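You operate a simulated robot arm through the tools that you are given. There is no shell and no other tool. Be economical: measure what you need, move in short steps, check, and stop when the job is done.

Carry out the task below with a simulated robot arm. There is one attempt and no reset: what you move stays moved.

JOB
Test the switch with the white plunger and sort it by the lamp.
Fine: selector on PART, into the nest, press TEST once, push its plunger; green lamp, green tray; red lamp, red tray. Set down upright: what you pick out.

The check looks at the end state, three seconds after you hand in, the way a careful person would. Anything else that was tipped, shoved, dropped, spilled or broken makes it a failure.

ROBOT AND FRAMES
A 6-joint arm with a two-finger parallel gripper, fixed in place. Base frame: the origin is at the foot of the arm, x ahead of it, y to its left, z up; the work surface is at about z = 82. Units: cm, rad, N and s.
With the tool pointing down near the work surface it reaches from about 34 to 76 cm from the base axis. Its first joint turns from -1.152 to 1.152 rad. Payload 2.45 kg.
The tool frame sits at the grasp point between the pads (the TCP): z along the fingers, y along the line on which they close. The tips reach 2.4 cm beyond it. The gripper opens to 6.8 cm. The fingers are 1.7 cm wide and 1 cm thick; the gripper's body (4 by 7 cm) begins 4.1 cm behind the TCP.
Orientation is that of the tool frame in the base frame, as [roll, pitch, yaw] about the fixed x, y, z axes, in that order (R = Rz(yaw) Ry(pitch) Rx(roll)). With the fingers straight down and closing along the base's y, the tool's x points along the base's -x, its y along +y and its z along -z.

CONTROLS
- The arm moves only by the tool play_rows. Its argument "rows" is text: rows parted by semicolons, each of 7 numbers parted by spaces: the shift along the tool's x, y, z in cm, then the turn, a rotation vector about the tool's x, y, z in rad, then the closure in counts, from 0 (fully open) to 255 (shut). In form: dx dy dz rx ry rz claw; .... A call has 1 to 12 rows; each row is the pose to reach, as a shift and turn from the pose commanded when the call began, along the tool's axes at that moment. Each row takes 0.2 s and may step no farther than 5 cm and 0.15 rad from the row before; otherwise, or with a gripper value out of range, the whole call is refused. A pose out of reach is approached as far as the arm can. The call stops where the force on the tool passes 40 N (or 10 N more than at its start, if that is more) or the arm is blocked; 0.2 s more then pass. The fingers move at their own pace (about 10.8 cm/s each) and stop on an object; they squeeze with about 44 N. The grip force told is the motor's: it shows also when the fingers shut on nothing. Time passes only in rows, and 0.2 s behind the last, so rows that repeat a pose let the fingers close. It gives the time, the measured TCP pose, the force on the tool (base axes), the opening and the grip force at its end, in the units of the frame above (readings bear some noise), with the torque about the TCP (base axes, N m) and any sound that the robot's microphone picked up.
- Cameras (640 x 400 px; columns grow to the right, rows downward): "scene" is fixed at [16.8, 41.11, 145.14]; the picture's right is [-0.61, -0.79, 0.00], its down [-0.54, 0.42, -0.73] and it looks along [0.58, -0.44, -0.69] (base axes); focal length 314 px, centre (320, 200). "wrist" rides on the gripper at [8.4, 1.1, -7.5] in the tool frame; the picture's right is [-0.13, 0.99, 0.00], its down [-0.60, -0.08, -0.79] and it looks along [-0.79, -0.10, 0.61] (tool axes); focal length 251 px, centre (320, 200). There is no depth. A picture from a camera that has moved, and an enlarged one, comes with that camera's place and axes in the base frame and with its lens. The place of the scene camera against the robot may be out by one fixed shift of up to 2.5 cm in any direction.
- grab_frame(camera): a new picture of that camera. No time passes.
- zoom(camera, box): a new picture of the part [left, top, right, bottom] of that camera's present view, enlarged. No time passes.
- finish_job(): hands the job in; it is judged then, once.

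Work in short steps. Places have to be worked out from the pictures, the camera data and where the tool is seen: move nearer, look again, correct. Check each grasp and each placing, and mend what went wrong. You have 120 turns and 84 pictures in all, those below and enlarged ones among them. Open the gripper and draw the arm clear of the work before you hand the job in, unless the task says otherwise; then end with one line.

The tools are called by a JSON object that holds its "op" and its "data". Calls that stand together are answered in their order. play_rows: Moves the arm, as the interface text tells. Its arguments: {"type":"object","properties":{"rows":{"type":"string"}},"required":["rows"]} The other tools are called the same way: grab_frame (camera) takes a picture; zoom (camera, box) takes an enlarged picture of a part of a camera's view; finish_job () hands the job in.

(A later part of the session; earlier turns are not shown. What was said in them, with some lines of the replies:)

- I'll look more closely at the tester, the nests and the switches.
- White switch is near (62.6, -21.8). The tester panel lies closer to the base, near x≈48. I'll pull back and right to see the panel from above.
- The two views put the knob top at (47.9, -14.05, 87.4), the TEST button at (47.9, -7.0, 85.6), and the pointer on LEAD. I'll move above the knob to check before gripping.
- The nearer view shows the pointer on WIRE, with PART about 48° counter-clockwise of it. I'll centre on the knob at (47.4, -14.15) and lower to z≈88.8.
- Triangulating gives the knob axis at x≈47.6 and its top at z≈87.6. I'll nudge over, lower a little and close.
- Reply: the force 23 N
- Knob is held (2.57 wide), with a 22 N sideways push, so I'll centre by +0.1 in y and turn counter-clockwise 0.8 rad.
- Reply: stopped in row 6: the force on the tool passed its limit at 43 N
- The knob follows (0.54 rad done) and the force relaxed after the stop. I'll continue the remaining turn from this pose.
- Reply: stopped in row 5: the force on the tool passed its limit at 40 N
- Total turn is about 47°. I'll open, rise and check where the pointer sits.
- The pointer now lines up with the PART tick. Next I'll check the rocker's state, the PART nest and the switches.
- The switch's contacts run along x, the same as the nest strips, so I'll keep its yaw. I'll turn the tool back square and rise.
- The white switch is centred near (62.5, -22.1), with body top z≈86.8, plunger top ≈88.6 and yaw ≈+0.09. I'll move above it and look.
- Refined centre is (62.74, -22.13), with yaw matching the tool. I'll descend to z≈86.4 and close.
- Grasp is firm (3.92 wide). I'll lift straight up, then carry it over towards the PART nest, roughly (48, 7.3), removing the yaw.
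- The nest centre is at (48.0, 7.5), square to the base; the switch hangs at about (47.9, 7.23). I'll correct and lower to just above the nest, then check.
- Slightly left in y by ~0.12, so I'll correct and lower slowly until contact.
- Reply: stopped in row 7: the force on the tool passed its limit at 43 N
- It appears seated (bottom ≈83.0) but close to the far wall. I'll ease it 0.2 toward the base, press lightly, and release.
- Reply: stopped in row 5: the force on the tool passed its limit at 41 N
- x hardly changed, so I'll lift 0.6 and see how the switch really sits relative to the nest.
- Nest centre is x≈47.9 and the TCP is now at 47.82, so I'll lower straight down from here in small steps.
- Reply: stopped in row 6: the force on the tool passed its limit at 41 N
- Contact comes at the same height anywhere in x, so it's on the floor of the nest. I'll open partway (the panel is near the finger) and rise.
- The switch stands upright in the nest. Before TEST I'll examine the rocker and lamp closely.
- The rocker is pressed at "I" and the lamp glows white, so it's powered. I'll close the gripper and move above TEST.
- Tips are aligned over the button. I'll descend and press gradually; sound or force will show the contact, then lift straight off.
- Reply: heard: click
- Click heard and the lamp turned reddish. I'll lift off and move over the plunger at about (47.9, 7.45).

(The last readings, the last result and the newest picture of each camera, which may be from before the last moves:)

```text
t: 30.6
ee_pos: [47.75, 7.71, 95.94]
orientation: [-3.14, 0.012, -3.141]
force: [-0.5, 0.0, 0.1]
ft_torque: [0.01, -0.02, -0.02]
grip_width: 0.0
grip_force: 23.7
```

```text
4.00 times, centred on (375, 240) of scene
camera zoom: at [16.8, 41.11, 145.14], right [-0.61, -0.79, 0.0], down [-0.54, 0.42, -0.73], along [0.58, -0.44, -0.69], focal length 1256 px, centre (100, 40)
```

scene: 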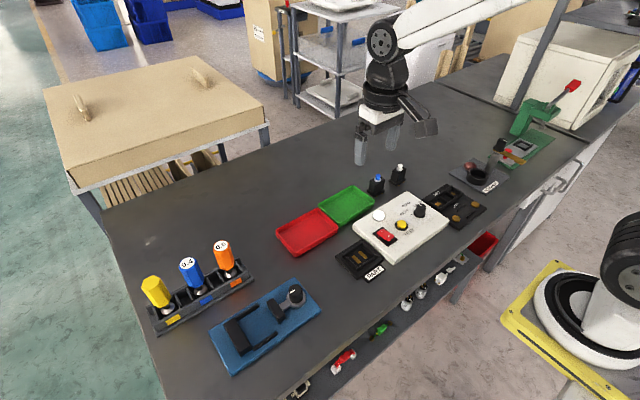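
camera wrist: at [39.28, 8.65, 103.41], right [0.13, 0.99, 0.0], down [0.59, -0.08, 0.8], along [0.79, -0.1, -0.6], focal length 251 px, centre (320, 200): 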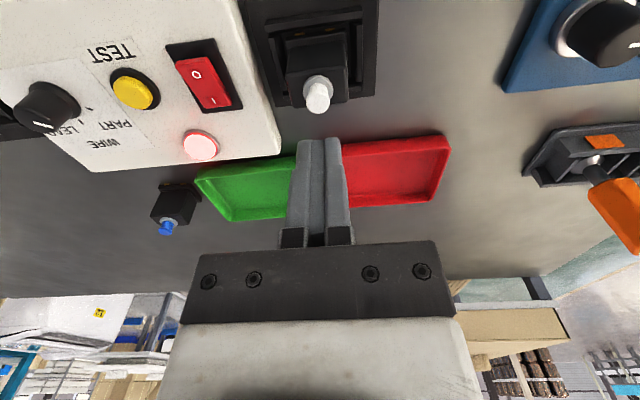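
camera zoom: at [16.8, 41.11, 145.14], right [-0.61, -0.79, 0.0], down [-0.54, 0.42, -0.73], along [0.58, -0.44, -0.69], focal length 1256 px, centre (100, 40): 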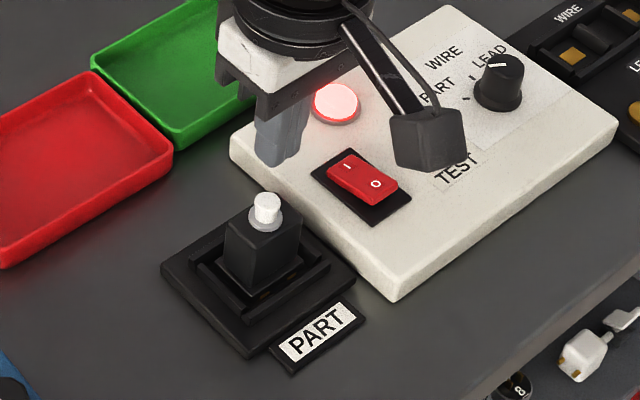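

The lamp is red with the plunger still up. I'll centre and push the plunger gradually, then read the lamp with it held.

{"op": "play_rows", "data": {"rows": "0.15 -0.08 2 0 0 0 255; 0.15 -0.08 3.5 0 0 0 255; 0.15 -0.08 3.9 0 0 0 255; 0.15 -0.08 4.2 0 0 0 255; 0.15 -0.08 4.4 0 0 0 255; 0.15 -0.08 4.6 0 0 0 255; 0.15 -0.08 4.75 0 0 0 255; 0.15 -0.08 4.9 0 0 0 255"}}

{"op": "zoom", "data": {"camera": "scene", "box": [325, 190, 425, 290]}}

```text
t: 32.4
ee_pos: [47.67, 7.43, 91.11]
orientation: [-3.14, 0.013, -3.14]
force: [-0.2, 1.5, 4.2]
ft_torque: [0.02, 0.0, 0.01]
grip_width: 0.0
grip_force: 23.4
heard: click
```

```text
4.00 times, centred on (375, 240) of scene
camera zoom: at [16.79, 41.11, 145.15], right [-0.61, -0.79, 0.0], down [-0.54, 0.42, -0.73], along [0.58, -0.44, -0.69], focal length 1256 px, centre (100, 40)
```

zoom: 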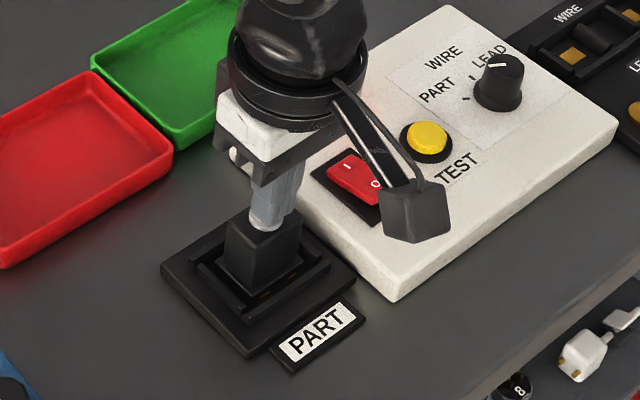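

Click heard, but the arm hides the lamp from the scene camera. I'll look through the wrist camera while holding.

{"op": "grab_frame", "data": {"camera": "wrist"}}

```text
37 pictures are left
camera wrist: at [39.16, 8.42, 98.38], right [0.13, 0.99, 0.0], down [0.59, -0.08, 0.8], along [0.79, -0.1, -0.6], focal length 251 px, centre (320, 200)
```

wrist: 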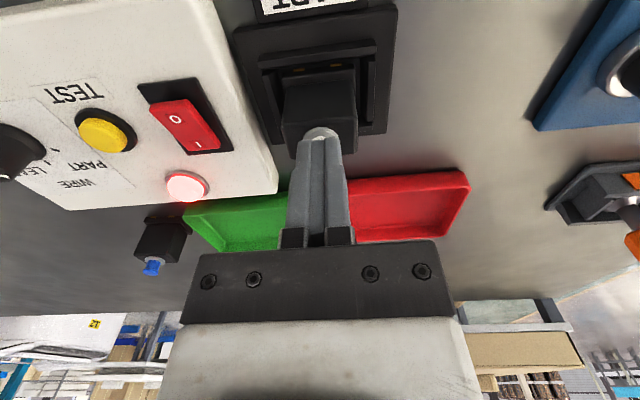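

Lamp is still red with the plunger clicked. I'll push a bit further to be sure it's fully down, then re-read.

{"op": "play_rows", "data": {"rows": "0 0 0.15 0 0 0 255; 0 0 0.3 0 0 0 255; 0 0 0.45 0 0 0 255; 0 0 0.6 0 0 0 255; 0 0 0.6 0 0 0 255"}}

{"op": "grab_frame", "data": {"camera": "wrist"}}

{"op": "zoom", "data": {"camera": "wrist", "box": [220, 20, 420, 170]}}

```text
t: 33.4
ee_pos: [47.78, 7.43, 90.77]
orientation: [-3.141, 0.019, 3.14]
force: [-5.2, -1.8, 26.9]
ft_torque: [-0.03, 0.08, -0.01]
grip_width: 0.0
grip_force: 23.6
stopped in row 4: the force on the tool passed its limit at 43 N (the readings are from after the stop); the commanded pose is now the measured one
```

```text
36 pictures are left
camera wrist: at [39.26, 8.45, 98.12], right [0.13, 0.99, 0.0], down [0.59, -0.08, 0.8], along [0.8, -0.1, -0.59], focal length 251 px, centre (320, 200)
```

wrist: 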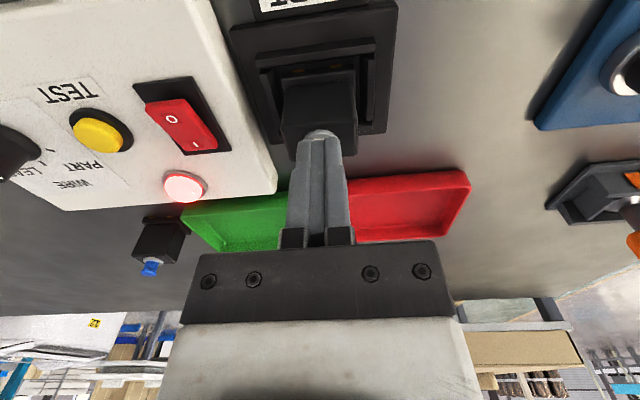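

```text
2.67 times, centred on (320, 95) of wrist
camera zoom: at [39.26, 8.45, 98.12], right [0.13, 0.99, 0.0], down [0.59, -0.08, 0.8], along [0.8, -0.1, -0.59], focal length 670 px, centre (320, 480)
```

zoom: 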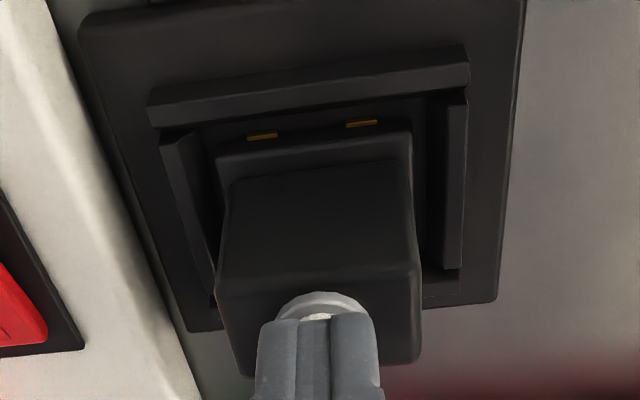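

Plunger is fully bottomed and the lamp is steadily red. I'll lift off and check the lamp and the seating unobstructed.

{"op": "play_rows", "data": {"rows": "0 0 -1 0 0 0 255; 0 0 -4 0 0 0 255; 0 0 -8 0 0 0 255; 3 0 -10 0 0 0 255; 6 0 -11 0 0 0 255; 6 0 -11 0 0 0 255"}}

{"op": "zoom", "data": {"camera": "scene", "box": [325, 190, 425, 290]}}

{"op": "grab_frame", "data": {"camera": "wrist"}}

{"op": "zoom", "data": {"camera": "wrist", "box": [200, 20, 440, 190]}}

```text
t: 34.8
ee_pos: [41.51, 7.43, 101.45]
orientation: [-3.141, 0.014, -3.141]
force: [-0.3, 0.1, -0.8]
ft_torque: [-0.03, 0.0, -0.01]
grip_width: 0.0
grip_force: 23.5
```

```text
4.00 times, centred on (375, 240) of scene
camera zoom: at [16.8, 41.11, 145.14], right [-0.61, -0.79, 0.0], down [-0.54, 0.42, -0.73], along [0.58, -0.44, -0.69], focal length 1256 px, centre (100, 40)
```

zoom: 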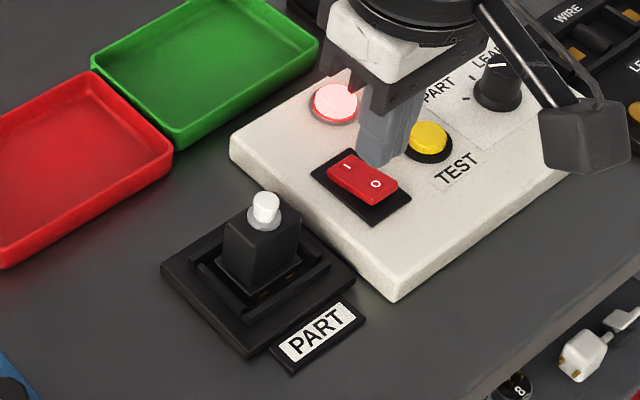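

```text
33 pictures are left
camera wrist: at [32.99, 8.37, 108.9], right [0.13, 0.99, 0.0], down [0.59, -0.08, 0.8], along [0.8, -0.1, -0.6], focal length 251 px, centre (320, 200)
```

wrist: 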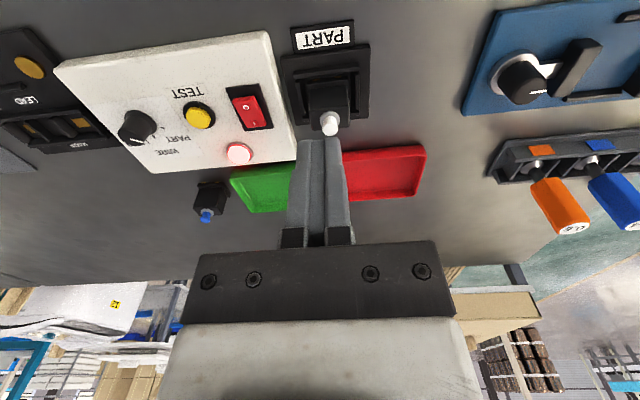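

```text
2.35 times, centred on (320, 105) of wrist
camera zoom: at [32.99, 8.37, 108.9], right [0.13, 0.99, 0.0], down [0.59, -0.08, 0.8], along [0.8, -0.1, -0.6], focal length 592 px, centre (320, 424)
```

zoom: 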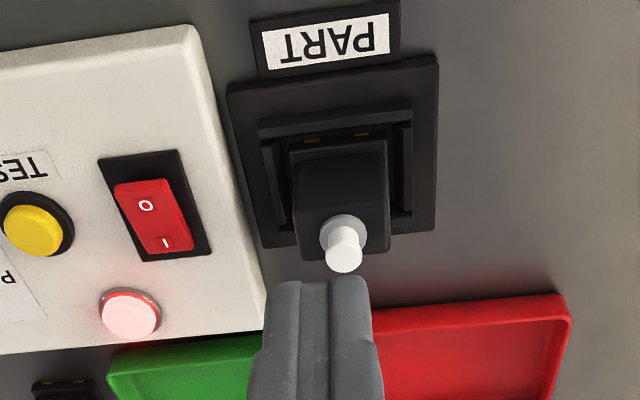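

{"op": "zoom", "data": {"camera": "wrist", "box": [90, 80, 200, 170]}}

```text
4.44 times, centred on (145, 125) of wrist
camera zoom: at [32.99, 8.37, 108.9], right [0.13, 0.99, 0.0], down [0.59, -0.08, 0.8], along [0.8, -0.1, -0.6], focal length 1118 px, centre (1098, 533)
```

zoom: 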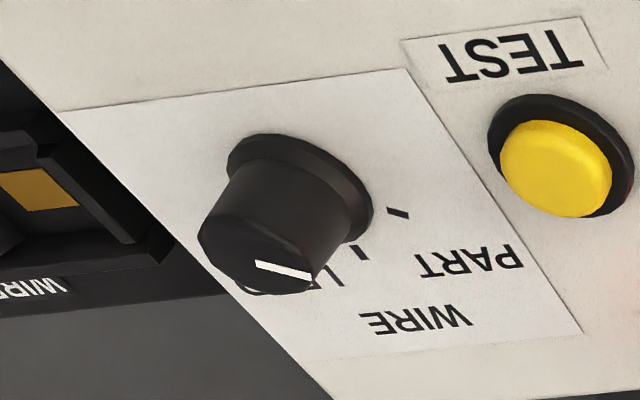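

Selector is squarely on PART, the part is centred on both strips, and the lamp is red: it goes to the red tray. I'll regrasp the switch by its body.

{"op": "play_rows", "data": {"rows": "-3 0 1 0 0 0 150; -6.3 0 3 0 0 0 60; -6.3 0 6.5 0 0 0 60; -6.3 0 6.5 0 0 0 60"}}

{"op": "zoom", "data": {"camera": "wrist", "box": [220, 60, 420, 200]}}

```text
t: 35.8
ee_pos: [48.15, 7.4, 94.99]
orientation: [-3.139, 0.017, -3.141]
force: [-0.1, 0.5, 0.3]
ft_torque: [0.03, 0.03, 0.04]
grip_width: 5.21
grip_force: 0.1
```

```text
2.86 times, centred on (320, 130) of wrist
camera zoom: at [39.61, 8.36, 102.42], right [0.13, 0.99, 0.0], down [0.59, -0.08, 0.8], along [0.8, -0.1, -0.6], focal length 718 px, centre (320, 400)
```

zoom: 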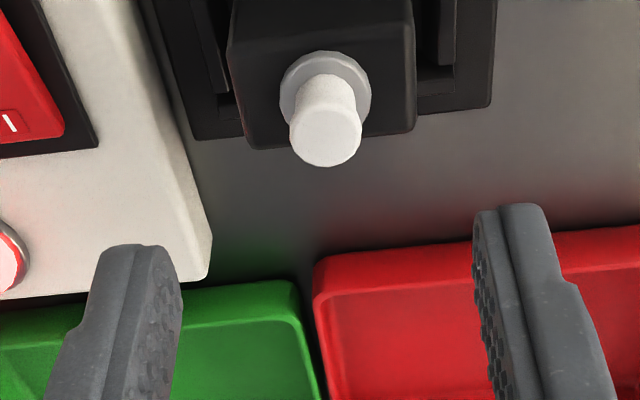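

Slightly far in x; I'll correct by 0.25, lower to z≈87.5 and grip.

{"op": "play_rows", "data": {"rows": "0.25 0.06 2.5 0 0 0 60; 0.25 0.06 5 0 0 0 60; 0.25 0.06 7 0 0 0 60; 0.25 0.06 7.4 0 0 0 60; 0.25 0.06 7.4 0 0 0 150; 0.25 0.06 7.4 0 0 0 255; 0.25 0.06 7.4 0 0 0 255; 0.25 0.06 7.4 0 0 0 255"}}

```text
t: 37.6
ee_pos: [47.89, 7.4, 87.69]
orientation: [-3.14, 0.015, 3.141]
force: [0.5, -0.6, -0.6]
ft_torque: [-0.02, 0.0, 0.0]
grip_width: 3.88
grip_force: 44.3
```

Gripped (3.88 wide). I'll lift and move toward the red tray, looking at it from the side nearer the base first.

{"op": "play_rows", "data": {"rows": "0 0 -1.5 0 0 0 255; 0 0 -4 0 0 0 255; 0 0 -8 0 0 0 255; 0 0 -12 0 0 0 255; -0.5 2 -15 0 0 0 255; -1 5.5 -16 0 0 0 255; -1 5.5 -16 0 0 0 255"}}

{"op": "grab_frame", "data": {"camera": "wrist"}}

```text
t: 39.2
ee_pos: [48.7, 13.09, 103.53]
orientation: [-3.14, 0.015, 3.141]
force: [0.9, -1.0, -0.7]
ft_torque: [-0.03, -0.04, 0.03]
grip_width: 3.9
grip_force: 43.5
```

```text
29 pictures are left
camera wrist: at [40.14, 14.01, 111.02], right [0.13, 0.99, 0.0], down [0.59, -0.08, 0.8], along [0.8, -0.1, -0.6], focal length 251 px, centre (320, 200)
```

wrist: 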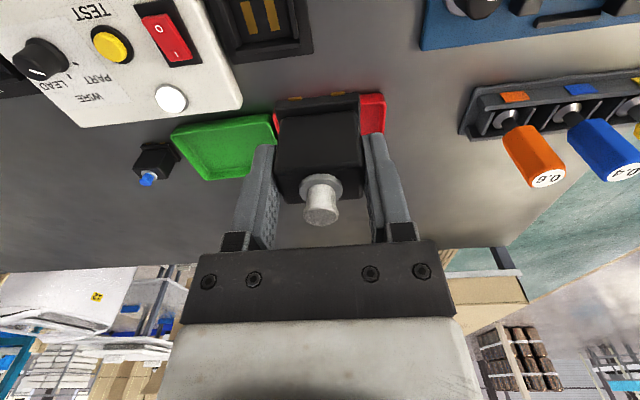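

From the first view, the red tray spans x 57.5–66.7, y 6–19.8. I'll carry the switch over its centre, (62, 13).

{"op": "play_rows", "data": {"rows": "-3 0 0 0 0 0 255; -7 0 0 0 0 0 255; -11 0 0 0 0 0 255; -13.3 0 0.5 0 0 0 255; -13.3 0 5 0 0 0 255; -13.3 0 9 0 0 0 255; -13.3 0 11 0 0 0 255; -13.3 0 11 0 0 0 255"}}

{"op": "grab_frame", "data": {"camera": "wrist"}}

{"op": "zoom", "data": {"camera": "scene", "box": [260, 160, 400, 270]}}

```text
t: 41.0
ee_pos: [62.01, 12.98, 92.97]
orientation: [-3.139, 0.015, 3.139]
force: [0.9, 0.0, -0.5]
ft_torque: [0.01, 0.0, 0.01]
grip_width: 3.89
grip_force: 44.7
```

```text
28 pictures are left
camera wrist: at [53.58, 13.94, 100.25], right [0.13, 0.99, 0.0], down [0.59, -0.08, 0.8], along [0.8, -0.1, -0.6], focal length 251 px, centre (320, 200)
```

wrist: 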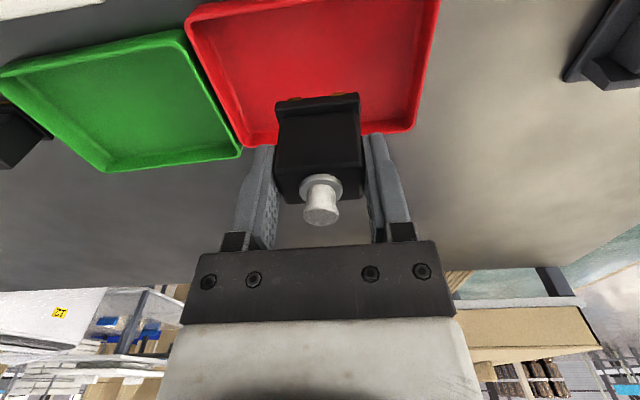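

```text
3.64 times, centred on (330, 215) of scene
camera zoom: at [16.81, 41.11, 145.14], right [-0.61, -0.79, 0.0], down [-0.54, 0.42, -0.73], along [0.58, -0.44, -0.69], focal length 1141 px, centre (284, 146)
```

zoom: 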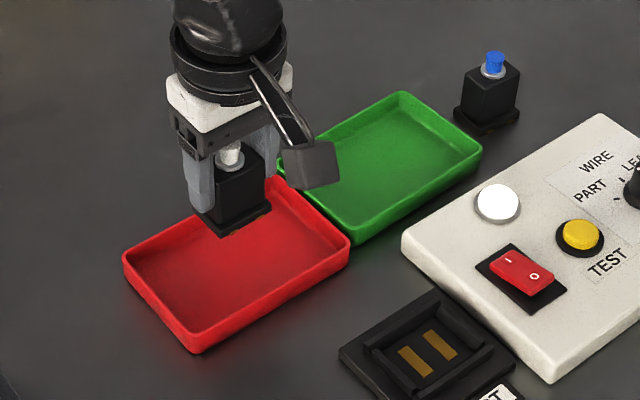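

The switch is well over the middle of the red tray. I'll lower until it touches the tray floor.

{"op": "play_rows", "data": {"rows": "-0.3 0 2 0 0 0 255; -0.3 0 4 0 0 0 255; -0.3 0 5 0 0 0 255; -0.3 0 5.4 0 0 0 255; -0.3 0 5.7 0 0 0 255; -0.3 0 5.85 0 0 0 255; -0.3 0 6 0 0 0 255; -0.3 0 6.15 0 0 0 255"}}

{"op": "zoom", "data": {"camera": "scene", "box": [270, 180, 370, 260]}}

```text
t: 42.8
ee_pos: [62.57, 13.06, 87.03]
orientation: [3.141, 0.021, 3.14]
force: [-7.6, -4.7, 30.3]
ft_torque: [-0.19, 0.42, 0.01]
grip_width: 3.9
grip_force: 43.1
```

```text
5.00 times, centred on (320, 220) of scene
camera zoom: at [16.72, 41.08, 145.16], right [-0.61, -0.79, 0.0], down [-0.54, 0.42, -0.73], along [0.58, -0.44, -0.69], focal length 1569 px, centre (320, 100)
```

zoom: 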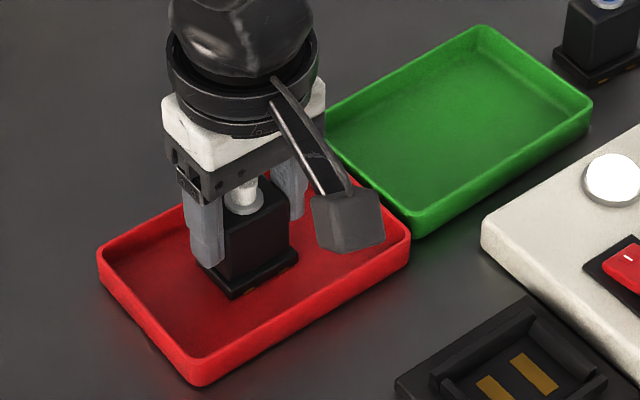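

It's resting on the tray floor with 30 N of press. I'll relieve that slightly, open partway, and rise straight up.

{"op": "play_rows", "data": {"rows": "0 0 -0.1 0 0 0 255; 0 0 -0.15 0 0 0 255; 0 0 -0.15 0 0 0 150; 0 0 -0.15 0 0 0 50; 0 0 -0.15 0 0 0 50; 0 0 -3 0 0 0 50; 0 0 -7 0 0 0 50; 0 0 -11 0 0 0 50; 3 0 -14 0 0 0 50; 7 0 -15 0 0 0 50; 11 0 -15 0 0 0 0; 11 0 -15 0 0 0 0"}}

{"op": "grab_frame", "data": {"camera": "wrist"}}

{"op": "grab_frame", "data": {"camera": "scene"}}

{"op": "zoom", "data": {"camera": "scene", "box": [270, 180, 370, 260]}}

```text
t: 45.4
ee_pos: [50.89, 13.12, 101.41]
orientation: [-3.14, 0.014, -3.142]
force: [-0.4, 0.0, 0.3]
ft_torque: [0.0, -0.03, 0.0]
grip_width: 6.78
grip_force: 0.1
```

```text
25 pictures are left
camera wrist: at [42.47, 14.1, 108.88], right [0.13, 0.99, 0.0], down [0.59, -0.08, 0.8], along [0.8, -0.1, -0.6], focal length 251 px, centre (320, 200)
```

wrist: 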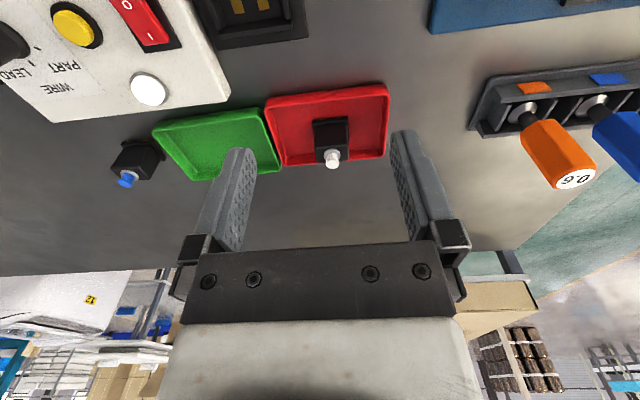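

```text
24 pictures are left
```

scene: 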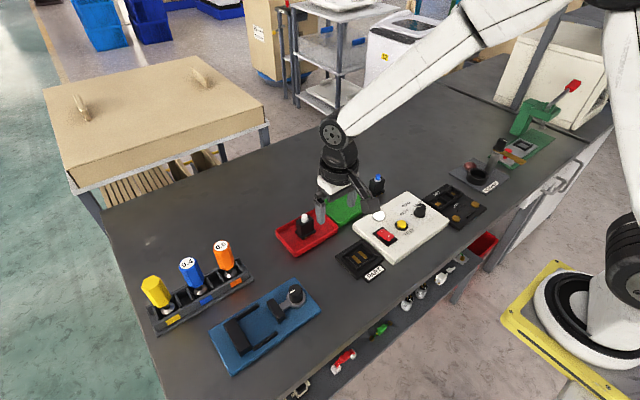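

```text
5.00 times, centred on (320, 220) of scene
camera zoom: at [16.8, 41.11, 145.14], right [-0.61, -0.79, 0.0], down [-0.54, 0.42, -0.73], along [0.58, -0.44, -0.69], focal length 1569 px, centre (320, 100)
```

zoom: 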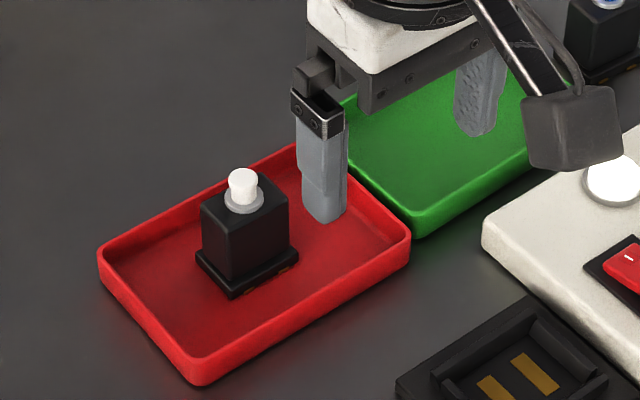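

The switch stands upright in the red tray, nothing else has moved, and the arm is clear with the gripper open. I'm handing in.

{"op": "finish_job", "data": {}}

```text
The job is handed in.
```

The white-plunger switch tested red: the lamp turned red when I pressed TEST and stayed red with the plunger fully pushed, so I set it upright in the red tray and handed the job in.
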